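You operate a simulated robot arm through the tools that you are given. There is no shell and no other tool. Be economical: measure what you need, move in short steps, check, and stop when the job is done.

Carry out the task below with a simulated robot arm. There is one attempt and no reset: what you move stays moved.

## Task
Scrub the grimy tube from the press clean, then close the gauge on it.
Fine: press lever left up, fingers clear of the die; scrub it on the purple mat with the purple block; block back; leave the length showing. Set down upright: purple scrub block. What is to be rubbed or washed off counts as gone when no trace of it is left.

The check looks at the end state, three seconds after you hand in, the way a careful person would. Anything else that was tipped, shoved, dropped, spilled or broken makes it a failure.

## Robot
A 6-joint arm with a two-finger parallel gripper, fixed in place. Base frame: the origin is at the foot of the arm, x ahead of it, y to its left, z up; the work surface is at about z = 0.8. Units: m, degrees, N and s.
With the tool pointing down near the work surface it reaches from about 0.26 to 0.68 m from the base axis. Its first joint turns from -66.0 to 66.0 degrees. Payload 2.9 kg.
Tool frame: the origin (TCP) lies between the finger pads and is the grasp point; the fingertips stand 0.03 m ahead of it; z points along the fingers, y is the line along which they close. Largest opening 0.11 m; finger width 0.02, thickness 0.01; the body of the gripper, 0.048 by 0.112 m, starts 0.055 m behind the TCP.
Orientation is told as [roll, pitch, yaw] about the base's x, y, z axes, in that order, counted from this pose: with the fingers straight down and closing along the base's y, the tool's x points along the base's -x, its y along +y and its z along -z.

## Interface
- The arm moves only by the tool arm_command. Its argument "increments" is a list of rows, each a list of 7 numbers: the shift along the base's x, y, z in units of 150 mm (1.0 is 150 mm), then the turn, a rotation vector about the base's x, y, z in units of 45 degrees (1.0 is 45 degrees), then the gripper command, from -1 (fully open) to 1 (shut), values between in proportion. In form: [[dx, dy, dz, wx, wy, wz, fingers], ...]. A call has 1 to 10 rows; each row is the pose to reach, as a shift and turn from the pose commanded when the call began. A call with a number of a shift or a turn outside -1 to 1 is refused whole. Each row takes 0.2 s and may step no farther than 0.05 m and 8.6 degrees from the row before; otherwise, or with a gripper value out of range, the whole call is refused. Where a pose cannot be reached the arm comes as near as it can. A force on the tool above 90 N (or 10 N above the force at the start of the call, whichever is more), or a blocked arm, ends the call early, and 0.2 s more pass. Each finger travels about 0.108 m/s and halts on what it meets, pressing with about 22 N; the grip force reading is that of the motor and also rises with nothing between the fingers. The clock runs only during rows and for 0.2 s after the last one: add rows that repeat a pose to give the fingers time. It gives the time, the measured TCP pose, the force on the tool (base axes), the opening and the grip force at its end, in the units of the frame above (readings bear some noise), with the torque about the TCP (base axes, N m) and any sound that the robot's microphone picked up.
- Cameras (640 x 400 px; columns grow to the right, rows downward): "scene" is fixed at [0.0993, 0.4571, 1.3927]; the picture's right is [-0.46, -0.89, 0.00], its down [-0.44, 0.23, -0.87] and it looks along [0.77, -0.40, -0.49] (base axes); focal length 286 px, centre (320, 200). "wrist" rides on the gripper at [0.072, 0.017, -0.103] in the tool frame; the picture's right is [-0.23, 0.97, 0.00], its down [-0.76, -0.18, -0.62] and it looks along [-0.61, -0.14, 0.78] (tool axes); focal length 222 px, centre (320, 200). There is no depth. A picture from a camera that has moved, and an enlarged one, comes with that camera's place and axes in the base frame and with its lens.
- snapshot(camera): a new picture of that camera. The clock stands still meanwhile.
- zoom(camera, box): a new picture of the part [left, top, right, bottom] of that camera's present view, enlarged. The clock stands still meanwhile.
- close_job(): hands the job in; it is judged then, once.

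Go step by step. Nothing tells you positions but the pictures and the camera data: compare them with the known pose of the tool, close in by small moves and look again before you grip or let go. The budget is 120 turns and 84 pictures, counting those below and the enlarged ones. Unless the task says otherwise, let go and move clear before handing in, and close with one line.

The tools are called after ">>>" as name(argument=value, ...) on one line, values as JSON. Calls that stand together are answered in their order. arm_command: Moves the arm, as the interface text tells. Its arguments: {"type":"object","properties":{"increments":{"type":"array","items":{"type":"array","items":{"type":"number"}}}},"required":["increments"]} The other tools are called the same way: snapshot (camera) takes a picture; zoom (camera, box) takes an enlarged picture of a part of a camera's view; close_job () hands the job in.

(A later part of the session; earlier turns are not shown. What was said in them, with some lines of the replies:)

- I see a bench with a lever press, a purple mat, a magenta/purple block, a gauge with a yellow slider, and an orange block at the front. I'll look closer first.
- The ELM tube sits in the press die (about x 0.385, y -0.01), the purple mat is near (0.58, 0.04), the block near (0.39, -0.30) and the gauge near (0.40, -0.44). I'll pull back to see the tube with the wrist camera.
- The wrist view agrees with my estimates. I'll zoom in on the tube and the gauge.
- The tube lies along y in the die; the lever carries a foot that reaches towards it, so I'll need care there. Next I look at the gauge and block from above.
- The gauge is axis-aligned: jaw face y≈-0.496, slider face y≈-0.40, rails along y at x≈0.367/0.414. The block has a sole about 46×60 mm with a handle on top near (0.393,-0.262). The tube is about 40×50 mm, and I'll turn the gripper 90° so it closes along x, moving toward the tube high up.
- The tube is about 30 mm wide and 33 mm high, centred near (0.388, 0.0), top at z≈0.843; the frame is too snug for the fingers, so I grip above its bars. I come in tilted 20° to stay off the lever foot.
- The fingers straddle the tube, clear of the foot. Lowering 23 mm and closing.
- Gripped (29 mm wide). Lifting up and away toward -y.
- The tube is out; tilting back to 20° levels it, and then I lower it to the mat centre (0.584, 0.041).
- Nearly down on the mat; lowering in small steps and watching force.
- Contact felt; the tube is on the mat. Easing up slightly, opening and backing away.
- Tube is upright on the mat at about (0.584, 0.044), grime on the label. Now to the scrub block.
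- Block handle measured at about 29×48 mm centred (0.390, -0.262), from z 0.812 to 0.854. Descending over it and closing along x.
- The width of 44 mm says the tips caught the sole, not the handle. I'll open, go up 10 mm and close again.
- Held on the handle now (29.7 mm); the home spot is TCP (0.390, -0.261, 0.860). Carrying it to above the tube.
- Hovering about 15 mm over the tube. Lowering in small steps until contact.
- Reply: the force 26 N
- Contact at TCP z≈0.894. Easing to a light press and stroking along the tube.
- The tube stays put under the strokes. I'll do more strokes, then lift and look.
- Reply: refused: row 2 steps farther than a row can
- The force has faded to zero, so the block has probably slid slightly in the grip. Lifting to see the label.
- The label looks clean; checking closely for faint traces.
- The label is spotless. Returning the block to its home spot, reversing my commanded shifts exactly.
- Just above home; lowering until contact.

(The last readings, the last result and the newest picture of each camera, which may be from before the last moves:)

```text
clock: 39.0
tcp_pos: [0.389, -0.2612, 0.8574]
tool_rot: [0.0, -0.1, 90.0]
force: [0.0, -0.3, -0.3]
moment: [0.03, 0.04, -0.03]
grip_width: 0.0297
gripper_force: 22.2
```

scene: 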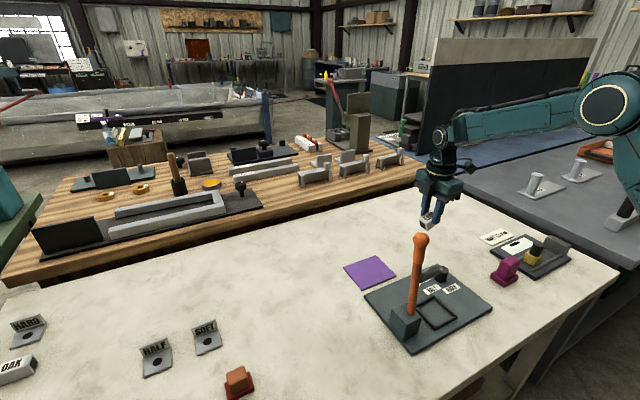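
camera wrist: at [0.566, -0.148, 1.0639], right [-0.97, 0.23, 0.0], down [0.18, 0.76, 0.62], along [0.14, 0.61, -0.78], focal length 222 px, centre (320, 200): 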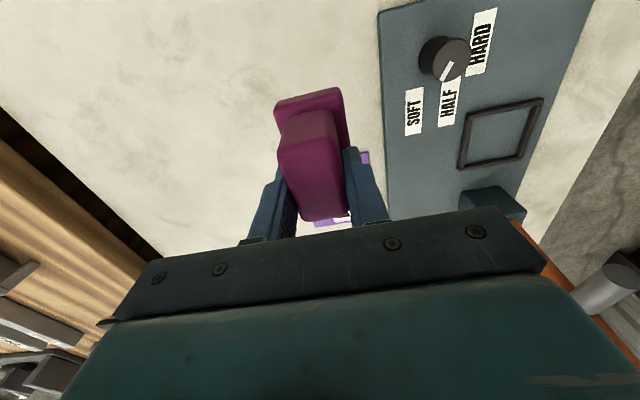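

>>> arm_command(increments=[[0, 0, -0.01, 0, 0, 0, 1], [0, 0, -0.01, 0, 0, 0, 1]])

>>> arm_command(increments=[[0, 0, -0.01, 0, 0, 0, 1], [0, 0, -0.01, 0, 0, 0, 1]])

>>> zoom(camera="scene", box=[460, 220, 580, 300])

```text
clock: 39.6
tcp_pos: [0.3898, -0.2614, 0.8584]
tool_rot: [-0.1, 0.0, 89.9]
force: [-5.8, 0.6, 19.5]
moment: [0.47, 0.27, 0.09]
grip_width: 0.0296
gripper_force: 21.9
```

```text
clock: 40.2
tcp_pos: [0.3894, -0.2627, 0.8561]
tool_rot: [-0.3, 0.2, 89.9]
force: [-8.5, -0.1, 32.8]
moment: [-0.01, 0.37, -0.01]
grip_width: 0.0296
gripper_force: 21.4
```

```text
5.00 times, centred on (520, 260) of scene
camera zoom: at [0.0987, 0.4574, 1.3927], right [-0.46, -0.89, 0.0], down [-0.44, 0.23, -0.87], along [0.77, -0.4, -0.49], focal length 1429 px, centre (-680, -100)
```

zoom: 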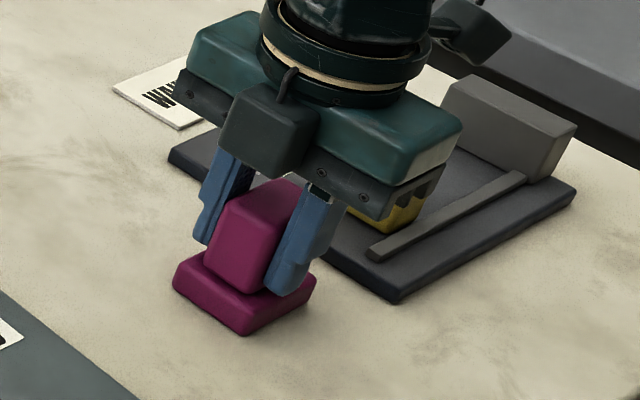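

Down flat at home. Relieving the push, opening and rising.

>>> arm_command(increments=[[0, 0, 0.015, 0, 0, 0, 1], [0, 0, 0.015, 0, 0, 0, 0.2], [0, 0, 0.015, 0, 0, 0, -0.3], [0, 0, 0.015, 0, 0, 0, -1], [0, 0, 0.015, 0, 0, 0, -1], [0, 0, 0.3, 0, 0, 0, -1], [0, 0, 0.6, 0, 0, 0, -1], [0, 0, 0.9, 0, 0, 0, -1]])

>>> zoom(camera="scene", box=[460, 220, 580, 300])

```text
clock: 42.0
tcp_pos: [0.3887, -0.2599, 0.9908]
tool_rot: [0.0, 0.0, 90.1]
force: [-0.1, 0.2, 0.8]
moment: [0.0, 0.0, 0.03]
grip_width: 0.1101
gripper_force: 0.1
```

```text
5.00 times, centred on (520, 260) of scene
camera zoom: at [0.0993, 0.4571, 1.3927], right [-0.46, -0.89, 0.0], down [-0.44, 0.23, -0.87], along [0.77, -0.4, -0.49], focal length 1429 px, centre (-680, -100)
```

zoom: 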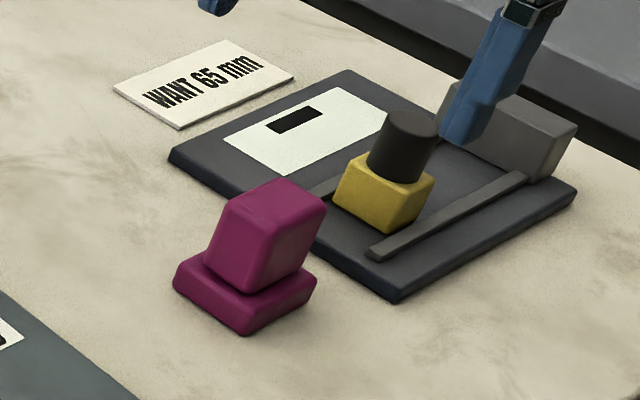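

The block is back upright. Now a closer look at the gauge.

>>> arm_command(increments=[[0, -0.3, 0, 0, 0, 0, -1], [0, -0.6, 0, 0, 0, 0, -1], [0, -0.9, 0.1, 0, 0, 0, -1], [0, -1, 0.2, 0, 0, 0, -1]])

>>> arm_command(increments=[[0, -0.3, 0, 0, 0, 0, -1], [0, -0.45, 0, 0, 0, 0, -1]])

>>> zoom(camera="wrist", box=[220, 20, 420, 180])

```text
clock: 43.0
tcp_pos: [0.3891, -0.4109, 1.021]
tool_rot: [0.0, -0.1, 90.0]
force: [-0.1, 0.4, 0.6]
moment: [0.03, -0.03, 0.01]
grip_width: 0.1101
gripper_force: 0.1
```

```text
clock: 43.6
tcp_pos: [0.3903, -0.4798, 1.0192]
tool_rot: [0.0, 0.1, 90.0]
force: [-0.1, 0.8, -0.6]
moment: [0.0, -0.01, 0.0]
grip_width: 0.11
gripper_force: 0.1
```

```text
2.50 times, centred on (320, 100) of wrist
camera zoom: at [0.3727, -0.5508, 1.1235], right [-0.97, 0.23, 0.0], down [0.18, 0.76, 0.62], along [0.14, 0.61, -0.78], focal length 555 px, centre (320, 450)
```

zoom: 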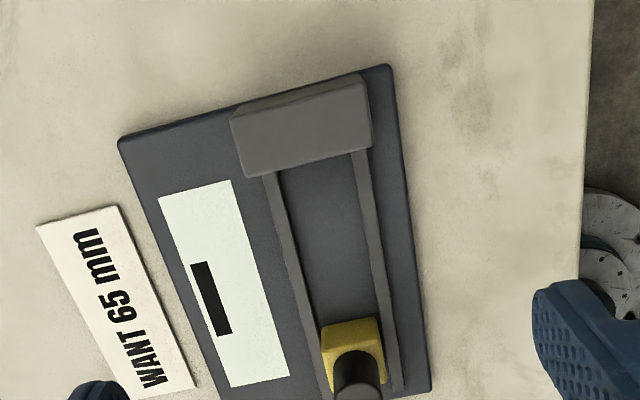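

Rails inner gap is x≈0.370–0.407, jaw face y≈-0.496, slider face y≈-0.400: the 48×30 mm tube fits. I go back for the tube.

>>> arm_command(increments=[[0.11, 0.3, 0, 0, 0, 0, -1], [0.22, 0.6, 0, 0, 0, 0, -1], [0.33, 0.9, 0, 0, 0, 0, -1]])

>>> arm_command(increments=[[0.11, 0.3, 0, 0, 0, 0, -1], [0.22, 0.6, 0, 0, 0, 0, -1], [0.33, 0.9, 0, 0, 0, 0, -1]])

>>> arm_command(increments=[[0.11, 0.3, 0, 0, 0, 0, -1], [0.22, 0.6, 0, 0, 0, 0, -1], [0.33, 0.9, 0, 0, 0, 0, -1]])

>>> arm_command(increments=[[0.1, 0.25, -0.1, 0, 0, 0, -1], [0.3, 0.5, -0.2, 0, 0, 0, -1], [0.3, 0.76, -0.3, 0, 0, 0, -1]])

>>> snapshot(camera="wrist")

```text
clock: 44.4
tcp_pos: [0.4384, -0.3437, 1.0197]
tool_rot: [-0.1, 0.0, 89.9]
force: [0.5, -0.4, 0.3]
moment: [-0.01, 0.0, 0.02]
grip_width: 0.1103
gripper_force: 0.0
```

```text
clock: 45.2
tcp_pos: [0.489, -0.2079, 1.0197]
tool_rot: [0.1, 0.0, 89.9]
force: [0.3, 0.8, 0.3]
moment: [-0.04, -0.03, 0.03]
grip_width: 0.11
gripper_force: 0.1
```

```text
clock: 46.0
tcp_pos: [0.5379, -0.0733, 1.0193]
tool_rot: [0.0, 0.0, 90.1]
force: [-0.2, 0.5, -0.4]
moment: [-0.01, -0.01, -0.02]
grip_width: 0.1101
gripper_force: 0.1
```

```text
refused: row 2 steps farther than a row can; nothing moved
```

```text
41 pictures are left
camera wrist: at [0.5207, -0.1445, 1.1227], right [-0.97, 0.23, 0.0], down [0.18, 0.76, 0.62], along [0.14, 0.61, -0.78], focal length 222 px, centre (320, 200)
```

wrist: 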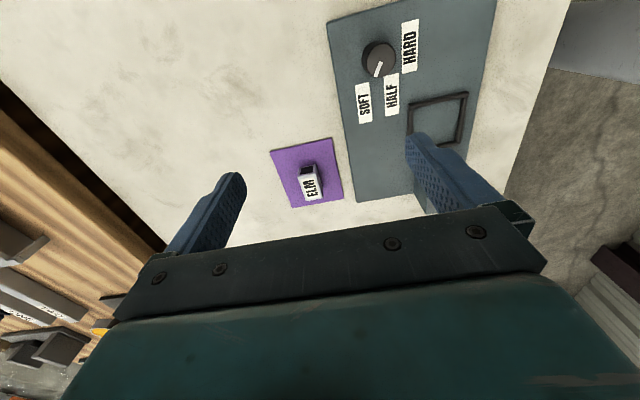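

Continuing to above the tube.

>>> arm_command(increments=[[0.08, 0.2, -0.15, 0, 0, 0, -1], [0.16, 0.4, -0.3, 0, 0, 0, -1], [0.24, 0.6, -0.45, 0, 0, 0, -1], [0.305, 0.78, -0.6, 0, 0, 0, -1]])

>>> zoom(camera="wrist", box=[220, 40, 420, 180])

```text
clock: 47.0
tcp_pos: [0.582, 0.0436, 0.93]
tool_rot: [0.0, -0.1, 90.0]
force: [0.2, -0.8, 0.1]
moment: [-0.01, 0.02, 0.0]
grip_width: 0.1098
gripper_force: 0.0
```

```text
2.86 times, centred on (320, 110) of wrist
camera zoom: at [0.5659, -0.0285, 1.0331], right [-0.97, 0.23, 0.0], down [0.18, 0.76, 0.62], along [0.14, 0.61, -0.78], focal length 635 px, centre (320, 457)
```

zoom: 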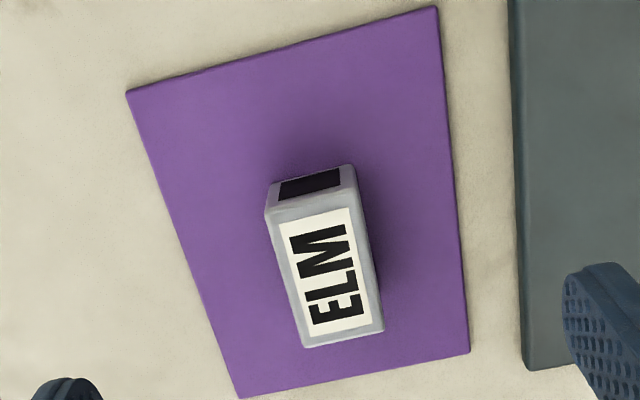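

The label is fully clean. The tube moved a few millimetres along the mat, now centred (0.582, 0.0535); gripping it there.

>>> arm_command(increments=[[0, 0.066, -0.2, 0, 0, 0, -1], [0, 0.066, -0.4, 0, 0, 0, -1], [0, 0.066, -0.54, 0, 0, 0, -1], [0, 0.066, -0.54, 0, 0, 0, -0.2], [0, 0.066, -0.54, 0, 0, 0, 0.2], [0, 0.066, -0.54, 0, 0, 0, 1], [0, 0.066, -0.54, 0, 0, 0, 1], [0, 0.066, -0.54, 0, 0, 0, 1]])

>>> zoom(camera="scene", box=[340, 220, 420, 300])

```text
clock: 48.8
tcp_pos: [0.5823, 0.0529, 0.8482]
tool_rot: [0.1, 0.1, 90.0]
force: [0.1, -0.7, 0.0]
moment: [-0.01, 0.04, 0.0]
grip_width: 0.0293
gripper_force: 21.6
```

```text
5.00 times, centred on (380, 260) of scene
camera zoom: at [0.0993, 0.4571, 1.3927], right [-0.46, -0.89, 0.0], down [-0.44, 0.23, -0.87], along [0.77, -0.4, -0.49], focal length 1429 px, centre (20, -100)
```

zoom: 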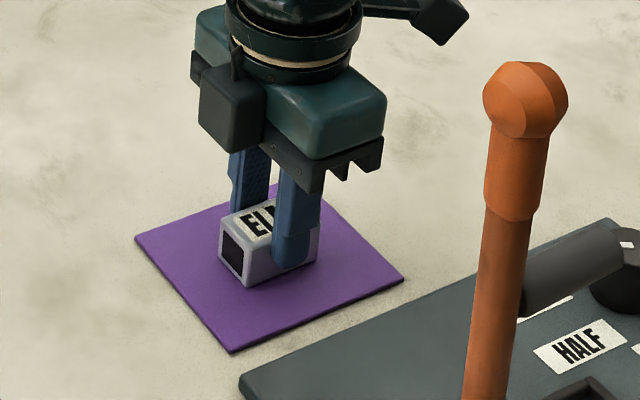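

Held at mid-tube. Lifting and carrying to the gauge.

>>> arm_command(increments=[[0, 0, 0.3, 0, 0, 0, 1], [0, 0, 0.6, 0, 0, 0, 1], [0, 0, 0.88, 0, 0, 0, 1], [0, -0.3, 0.88, 0, 0, 0, 1], [-0.1, -0.6, 0.88, 0, 0, 0, 1], [-0.2, -0.9, 0.88, 0, 0, 0, 1]])

>>> arm_command(increments=[[-0.1, -0.3, 0, 0, 0, 0, 1], [-0.2, -0.6, 0, 0, 0, 0, 1], [-0.3, -0.9, 0, 0, 0, 0, 1]])

>>> arm_command(increments=[[-0.13, -0.3, 0, 0, 0, 0, 1], [-0.26, -0.6, 0, 0, 0, 0, 1], [-0.39, -0.9, 0, 0, 0, 0, 1]])

>>> arm_command(increments=[[-0.13, -0.26, 0, 0, 0, 0, 1], [-0.26, -0.52, 0, 0, 0, 0, 1], [-0.39, -0.77, 0, 0, 0, 0, 1]])

>>> snapshot(camera="wrist")

>>> zoom(camera="scene", box=[480, 190, 600, 300])

```text
clock: 50.2
tcp_pos: [0.5532, -0.0821, 0.9821]
tool_rot: [0.0, 0.1, 90.1]
force: [0.0, -0.2, -0.3]
moment: [0.01, 0.02, 0.01]
grip_width: 0.0288
gripper_force: 21.7
```

```text
clock: 51.0
tcp_pos: [0.5077, -0.2155, 0.9795]
tool_rot: [0.1, 0.0, 90.0]
force: [-0.8, -0.6, 0.2]
moment: [0.03, 0.01, 0.04]
grip_width: 0.0291
gripper_force: 22.1
```

```text
clock: 51.8
tcp_pos: [0.4509, -0.3508, 0.979]
tool_rot: [0.0, -0.1, 90.1]
force: [-1.0, -0.8, -0.7]
moment: [-0.02, -0.04, -0.01]
grip_width: 0.0288
gripper_force: 22.0
```

```text
clock: 52.6
tcp_pos: [0.3915, -0.4664, 0.9812]
tool_rot: [0.0, -0.1, 90.0]
force: [0.6, 0.1, -1.0]
moment: [0.02, -0.02, 0.02]
grip_width: 0.029
gripper_force: 22.5
```

```text
38 pictures are left
camera wrist: at [0.375, -0.5383, 1.0843], right [-0.97, 0.23, 0.0], down [0.18, 0.76, 0.62], along [0.14, 0.61, -0.78], focal length 222 px, centre (320, 200)
```

wrist: 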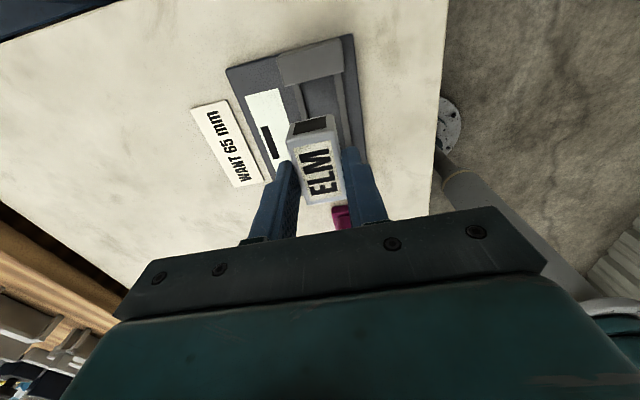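

```text
3.64 times, centred on (540, 245) of scene
camera zoom: at [0.0993, 0.4571, 1.3927], right [-0.46, -0.89, 0.0], down [-0.44, 0.23, -0.87], along [0.77, -0.4, -0.49], focal length 1039 px, centre (-480, 36)
```

zoom: 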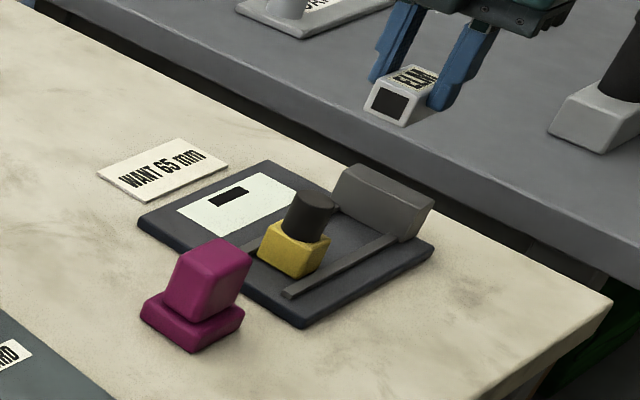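

Above the gauge. Lowering to just over the rails, with a slight trim, then checking.

>>> arm_command(increments=[[-0.015, 0.02, -0.2, 0, 0, 0, 1], [-0.015, 0.02, -0.45, 0, 0, 0, 1], [-0.015, 0.02, -0.69, 0, 0, 0, 1]])

>>> zoom(camera="wrist", box=[230, 60, 400, 220])

>>> zoom(camera="scene", box=[500, 200, 600, 290])

```text
clock: 53.4
tcp_pos: [0.3897, -0.4642, 0.8762]
tool_rot: [0.0, 0.0, 90.0]
force: [0.3, -0.8, -0.6]
moment: [-0.01, 0.0, 0.01]
grip_width: 0.0291
gripper_force: 22.2
```

```text
2.50 times, centred on (315, 140) of wrist
camera zoom: at [0.3731, -0.535, 0.9803], right [-0.97, 0.23, 0.0], down [0.18, 0.76, 0.62], along [0.14, 0.61, -0.78], focal length 555 px, centre (332, 350)
```

zoom: 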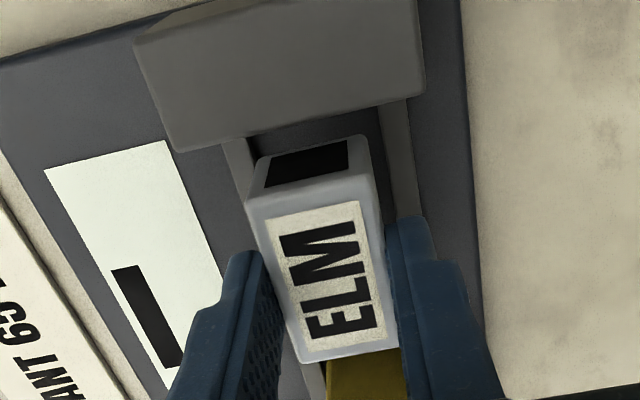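

```text
4.44 times, centred on (550, 245) of scene
camera zoom: at [0.0993, 0.4571, 1.3927], right [-0.46, -0.89, 0.0], down [-0.44, 0.23, -0.87], along [0.77, -0.4, -0.49], focal length 1270 px, centre (-702, 0)
```

zoom: 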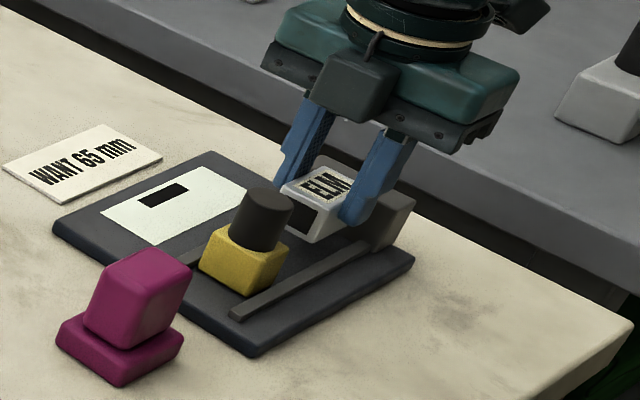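

Tube lines up between the rails (centre 0.390 versus 0.389). Lowering to contact.

>>> arm_command(increments=[[-0.007, 0, -0.05, 0, 0, 0, 1], [-0.007, 0, -0.1, 0, 0, 0, 1]])

>>> arm_command(increments=[[0, 0, -0.015, 0, 0, 0, 1], [0, 0, -0.015, 0, 0, 0, 1]])

>>> arm_command(increments=[[0, 0, -0.013, 0, 0, 0, 1], [0, 0, -0.013, 0, 0, 0, 1]])

```text
clock: 54.0
tcp_pos: [0.3895, -0.4641, 0.8626]
tool_rot: [-0.1, -0.1, 90.0]
force: [0.0, 0.5, -1.0]
moment: [-0.01, -0.02, -0.01]
grip_width: 0.0292
gripper_force: 22.0
```

```text
clock: 54.6
tcp_pos: [0.3887, -0.464, 0.8598]
tool_rot: [0.0, 0.0, 90.0]
force: [0.2, 0.3, 0.0]
moment: [-0.01, -0.02, 0.02]
grip_width: 0.029
gripper_force: 22.1
```

```text
clock: 55.2
tcp_pos: [0.389, -0.4645, 0.8586]
tool_rot: [0.0, 0.0, 89.9]
force: [-0.3, 0.6, -0.2]
moment: [0.01, -0.02, 0.0]
grip_width: 0.0292
gripper_force: 22.0
```

>>> arm_command(increments=[[0, 0, -0.013, 0, 0, 0, 1], [0, 0, -0.013, 0, 0, 0, 1]])

>>> arm_command(increments=[[0, 0, -0.01, 0, 0, 0, 1], [0, 0, -0.01, 0, 0, 0, 1]])

>>> zoom(camera="scene", box=[510, 210, 590, 280])

```text
clock: 55.8
tcp_pos: [0.388, -0.4652, 0.8568]
tool_rot: [0.0, 0.1, 90.0]
force: [-1.0, -0.6, 1.3]
moment: [0.06, 0.05, 0.01]
grip_width: 0.0292
gripper_force: 22.2
```

```text
clock: 56.4
tcp_pos: [0.389, -0.465, 0.8574]
tool_rot: [-0.2, 0.2, 90.1]
force: [-3.7, 4.0, 15.1]
moment: [0.34, 0.11, 0.03]
grip_width: 0.0293
gripper_force: 22.4
```

```text
5.71 times, centred on (550, 245) of scene
camera zoom: at [0.0991, 0.4575, 1.3926], right [-0.46, -0.89, 0.0], down [-0.44, 0.23, -0.87], along [0.77, -0.4, -0.49], focal length 1633 px, centre (-994, -57)
```

zoom: 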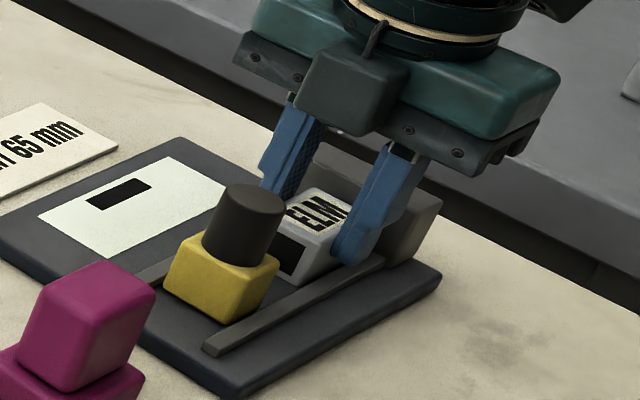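

Seated between the rails. Releasing and rising, then I'll look at the slider knob.

>>> arm_command(increments=[[0, 0, 0.013, 0, 0, 0, 1], [0, 0, 0.013, 0, 0, 0, 0.2], [0, 0, 0.013, 0, 0, 0, -0.3], [0, 0, 0.013, 0, 0, 0, -1], [0, 0, 0.013, 0, 0, 0, -1], [0, 0, 0.3, 0, 0, 0, -1], [0, 0, 0.6, 0, 0, 0, -1], [0, 0.1, 0.75, 0, 0, 0, -1]])

>>> zoom(camera="wrist", box=[210, 20, 430, 210])

>>> zoom(camera="scene", box=[510, 210, 590, 280])

```text
clock: 58.2
tcp_pos: [0.3885, -0.4491, 0.9682]
tool_rot: [0.0, 0.0, 90.0]
force: [-0.5, 0.1, -0.5]
moment: [-0.02, -0.03, 0.02]
grip_width: 0.1098
gripper_force: 0.0
```

```text
2.11 times, centred on (320, 115) of wrist
camera zoom: at [0.3715, -0.5203, 1.0708], right [-0.97, 0.23, 0.0], down [0.18, 0.76, 0.62], along [0.14, 0.61, -0.78], focal length 468 px, centre (320, 379)
```

zoom: 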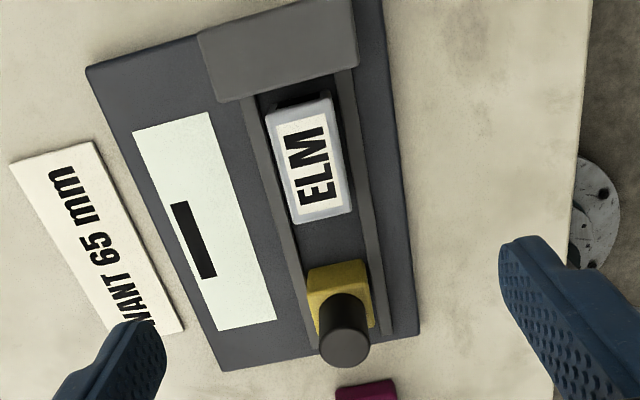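

```text
5.71 times, centred on (550, 245) of scene
camera zoom: at [0.0993, 0.4571, 1.3927], right [-0.46, -0.89, 0.0], down [-0.44, 0.23, -0.87], along [0.77, -0.4, -0.49], focal length 1633 px, centre (-994, -57)
```

zoom: 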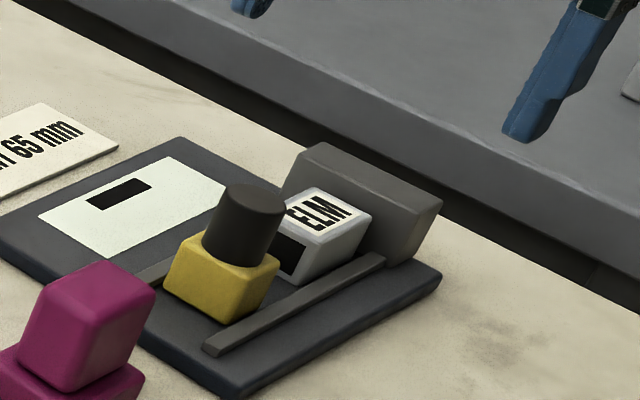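

Knob is at about (0.390, -0.386), top z≈0.875. I'll move over it, lower so the tips stay above the yellow slider, and grip.

>>> arm_command(increments=[[0.01, 0.21, 0, 0, 0, 0, -1], [0.01, 0.42, 0, 0, 0, 0, -1], [0.01, 0.42, -0.2, 0, 0, 0, -1], [0.01, 0.42, -0.4, 0, 0, 0, -1], [0.01, 0.42, -0.6, 0, 0, 0, -1]])

>>> zoom(camera="scene", box=[490, 200, 590, 290])

>>> zoom(camera="wrist", box=[210, 20, 430, 220])

```text
clock: 59.4
tcp_pos: [0.3899, -0.3872, 0.877]
tool_rot: [0.1, 0.1, 90.0]
force: [-0.2, 0.6, 0.2]
moment: [-0.01, 0.01, -0.01]
grip_width: 0.1101
gripper_force: 0.0
```

```text
4.44 times, centred on (540, 245) of scene
camera zoom: at [0.0993, 0.4571, 1.3927], right [-0.46, -0.89, 0.0], down [-0.44, 0.23, -0.87], along [0.77, -0.4, -0.49], focal length 1270 px, centre (-658, 0)
```

zoom: 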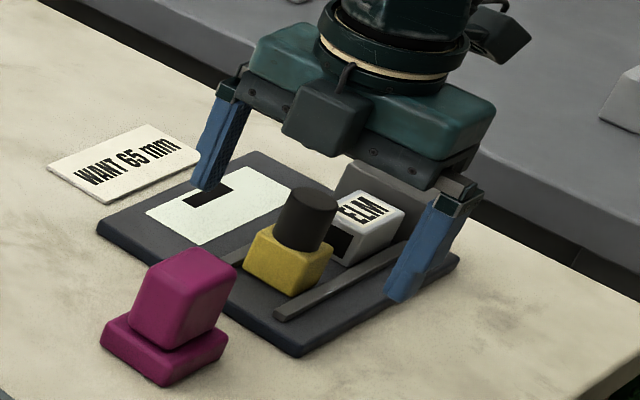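

```text
2.00 times, centred on (320, 120) of wrist
camera zoom: at [0.3728, -0.4572, 0.9806], right [-0.97, 0.23, 0.0], down [0.18, 0.76, 0.62], along [0.14, 0.61, -0.78], focal length 444 px, centre (320, 360)
```

zoom: 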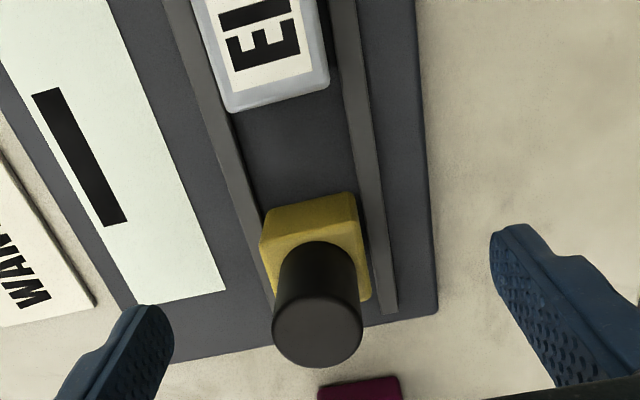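

Straddling the knob. Closing on it.

>>> arm_command(increments=[[0, 0, 0, 0, 0, 0, -0.3], [0, 0, 0, 0, 0, 0, 0.2], [0, 0, 0, 0, 0, 0, 1], [0, 0, 0, 0, 0, 0, 1], [0, 0, 0, 0, 0, 0, 1]])

>>> arm_command(increments=[[0, -0.05, 0, 0, 0, 0, 1], [0, -0.1, 0, 0, 0, 0, 1], [0, -0.15, 0, 0, 0, 0, 1], [0, -0.2, 0, 0, 0, 0, 1]])

>>> zoom(camera="scene", box=[490, 200, 590, 290])

```text
clock: 60.6
tcp_pos: [0.3903, -0.3869, 0.8785]
tool_rot: [0.0, -0.1, 90.0]
force: [2.1, -0.3, -3.1]
moment: [-0.09, -0.05, 0.01]
grip_width: 0.0255
gripper_force: 45.4
```

```text
clock: 61.6
tcp_pos: [0.3899, -0.4156, 0.8775]
tool_rot: [0.1, 0.0, 90.0]
force: [1.5, 1.4, 0.1]
moment: [0.46, 0.02, -0.04]
grip_width: 0.0251
gripper_force: 45.4
```

```text
4.44 times, centred on (540, 245) of scene
camera zoom: at [0.0994, 0.4571, 1.3927], right [-0.46, -0.89, 0.0], down [-0.44, 0.23, -0.87], along [0.77, -0.4, -0.49], focal length 1270 px, centre (-658, 0)
```

zoom: 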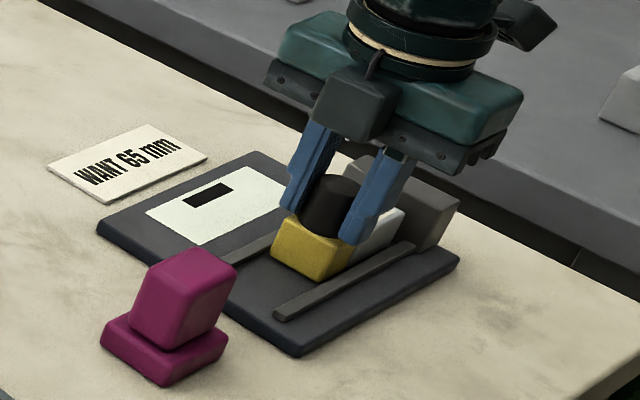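

Slider moves smoothly. Continuing in small steps until it closes.

>>> arm_command(increments=[[0, -0.03, 0, 0, 0, 0, 1], [0, -0.06, 0, 0, 0, 0, 1]])

>>> arm_command(increments=[[0, -0.013, 0, 0, 0, 0, 1], [0, -0.026, 0, 0, 0, 0, 1]])

>>> arm_command(increments=[[0, -0.01, 0, 0, 0, 0, 1], [0, -0.02, 0, 0, 0, 0, 1]])

>>> zoom(camera="scene", box=[510, 210, 590, 280])

```text
clock: 62.2
tcp_pos: [0.3895, -0.4253, 0.8786]
tool_rot: [0.1, 0.0, 89.9]
force: [1.3, 2.7, 1.6]
moment: [0.38, -0.01, -0.05]
grip_width: 0.0252
gripper_force: 44.6
```

```text
clock: 62.8
tcp_pos: [0.3901, -0.4283, 0.8783]
tool_rot: [0.0, 0.1, 89.9]
force: [1.2, 1.6, 2.3]
moment: [0.18, -0.01, 0.07]
grip_width: 0.025
gripper_force: 45.6
```

```text
clock: 63.4
tcp_pos: [0.3899, -0.4311, 0.8776]
tool_rot: [-0.1, 0.0, 90.1]
force: [-1.7, 8.4, 3.6]
moment: [-0.93, 0.01, -0.19]
grip_width: 0.0252
gripper_force: 45.4
```

```text
5.71 times, centred on (550, 245) of scene
camera zoom: at [0.0993, 0.4574, 1.3926], right [-0.46, -0.89, 0.0], down [-0.44, 0.23, -0.87], along [0.77, -0.4, -0.49], focal length 1633 px, centre (-994, -57)
```

zoom: 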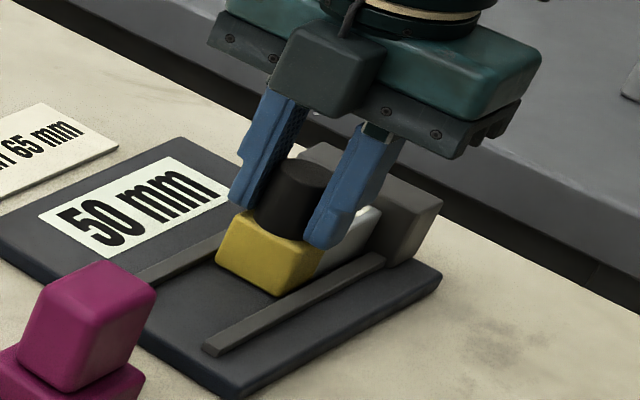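

The gauge reads 50 mm with contact force felt. One slight nudge to be sure it's closed, then release.

>>> arm_command(increments=[[0, -0.008, 0, 0, 0, 0, 1], [0, -0.008, 0, 0, 0, 0, 1]])

>>> arm_command(increments=[[0, 0.006, 0, 0, 0, 0, 0.5], [0, 0.006, 0, 0, 0, 0, 0], [0, 0.006, 0, 0, 0, 0, -1], [0, 0.006, 0, 0, 0, 0, -1], [0, 0.006, 0, 0, 0, 0, -1], [0, 0.006, 0.3, 0, 0, 0, -1], [0, 0.006, 0.6, 0, 0, 0, -1], [0, 0.006, 0.9, 0, 0, 0, -1]])

>>> zoom(camera="scene", box=[490, 200, 590, 290])

>>> snapshot(camera="wrist")

```text
clock: 64.0
tcp_pos: [0.3911, -0.4321, 0.8785]
tool_rot: [0.2, -0.2, 90.2]
force: [-2.3, 19.5, 9.6]
moment: [0.39, 0.05, -0.07]
grip_width: 0.0253
gripper_force: 45.1
```

```text
clock: 65.8
tcp_pos: [0.3917, -0.4308, 1.0133]
tool_rot: [0.2, -0.1, 90.0]
force: [-0.1, 0.1, -1.1]
moment: [0.02, -0.01, -0.01]
grip_width: 0.1102
gripper_force: 0.0
```

```text
4.44 times, centred on (540, 245) of scene
camera zoom: at [0.0993, 0.4571, 1.3927], right [-0.46, -0.89, 0.0], down [-0.44, 0.23, -0.87], along [0.77, -0.4, -0.49], focal length 1270 px, centre (-658, 0)
```

zoom: 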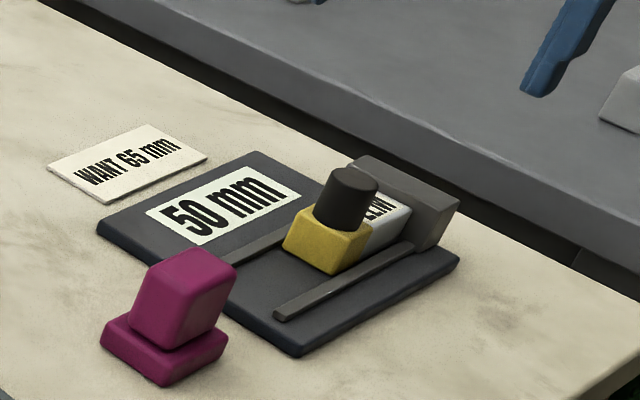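

```text
26 pictures are left
camera wrist: at [0.3743, -0.5025, 1.116], right [-0.97, 0.23, 0.0], down [0.18, 0.76, 0.62], along [0.14, 0.61, -0.78], focal length 222 px, centre (320, 200)
```

wrist: 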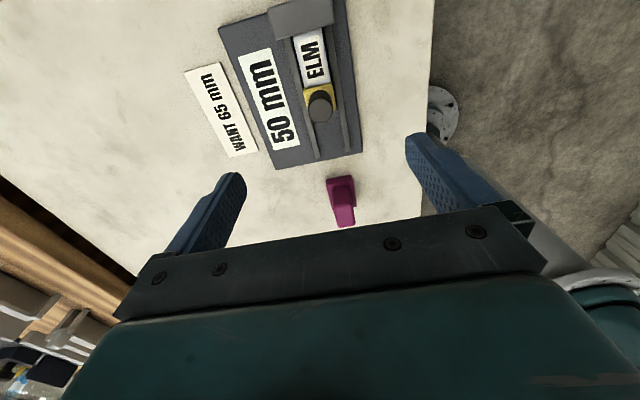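

The gauge is closed on the clean tube and shows 50 mm. One last look at the whole bench.

>>> snapshot(camera="scene")

>>> zoom(camera="wrist", box=[260, 0, 360, 80])

```text
25 pictures are left
```

scene: 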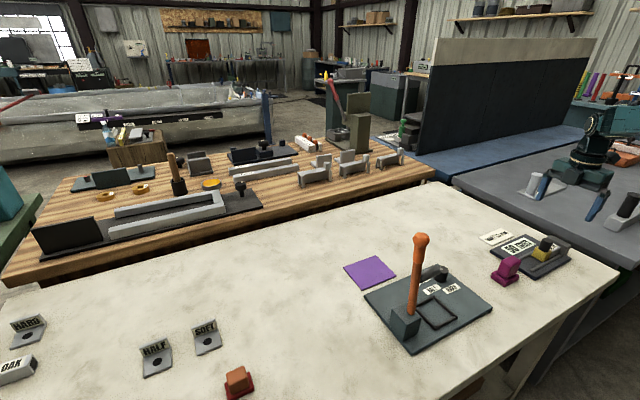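

```text
5.00 times, centred on (310, 40) of wrist
camera zoom: at [0.3743, -0.5025, 1.116], right [-0.97, 0.23, 0.0], down [0.18, 0.76, 0.62], along [0.14, 0.61, -0.78], focal length 1111 px, centre (370, 1000)
```

zoom: 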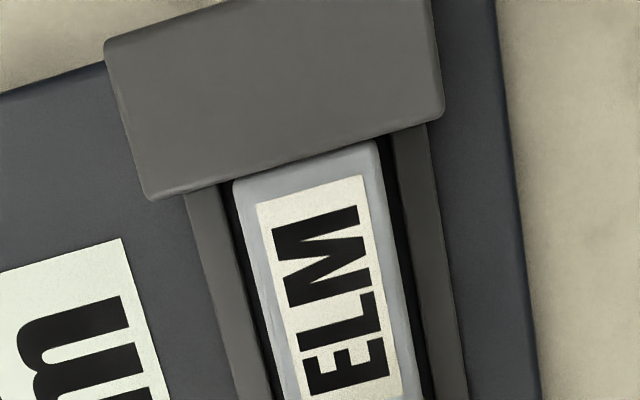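

The lever is still up, the block is home and upright, the tube is clean, and the gauge is closed with its reading showing. I'm handing in.

>>> close_job()

```text
The job is handed in.
```

The ELM tube from the press is scrubbed clean and sits in the closed gauge, which shows 50 mm; the purple block is back upright in its place and the press lever is still up.
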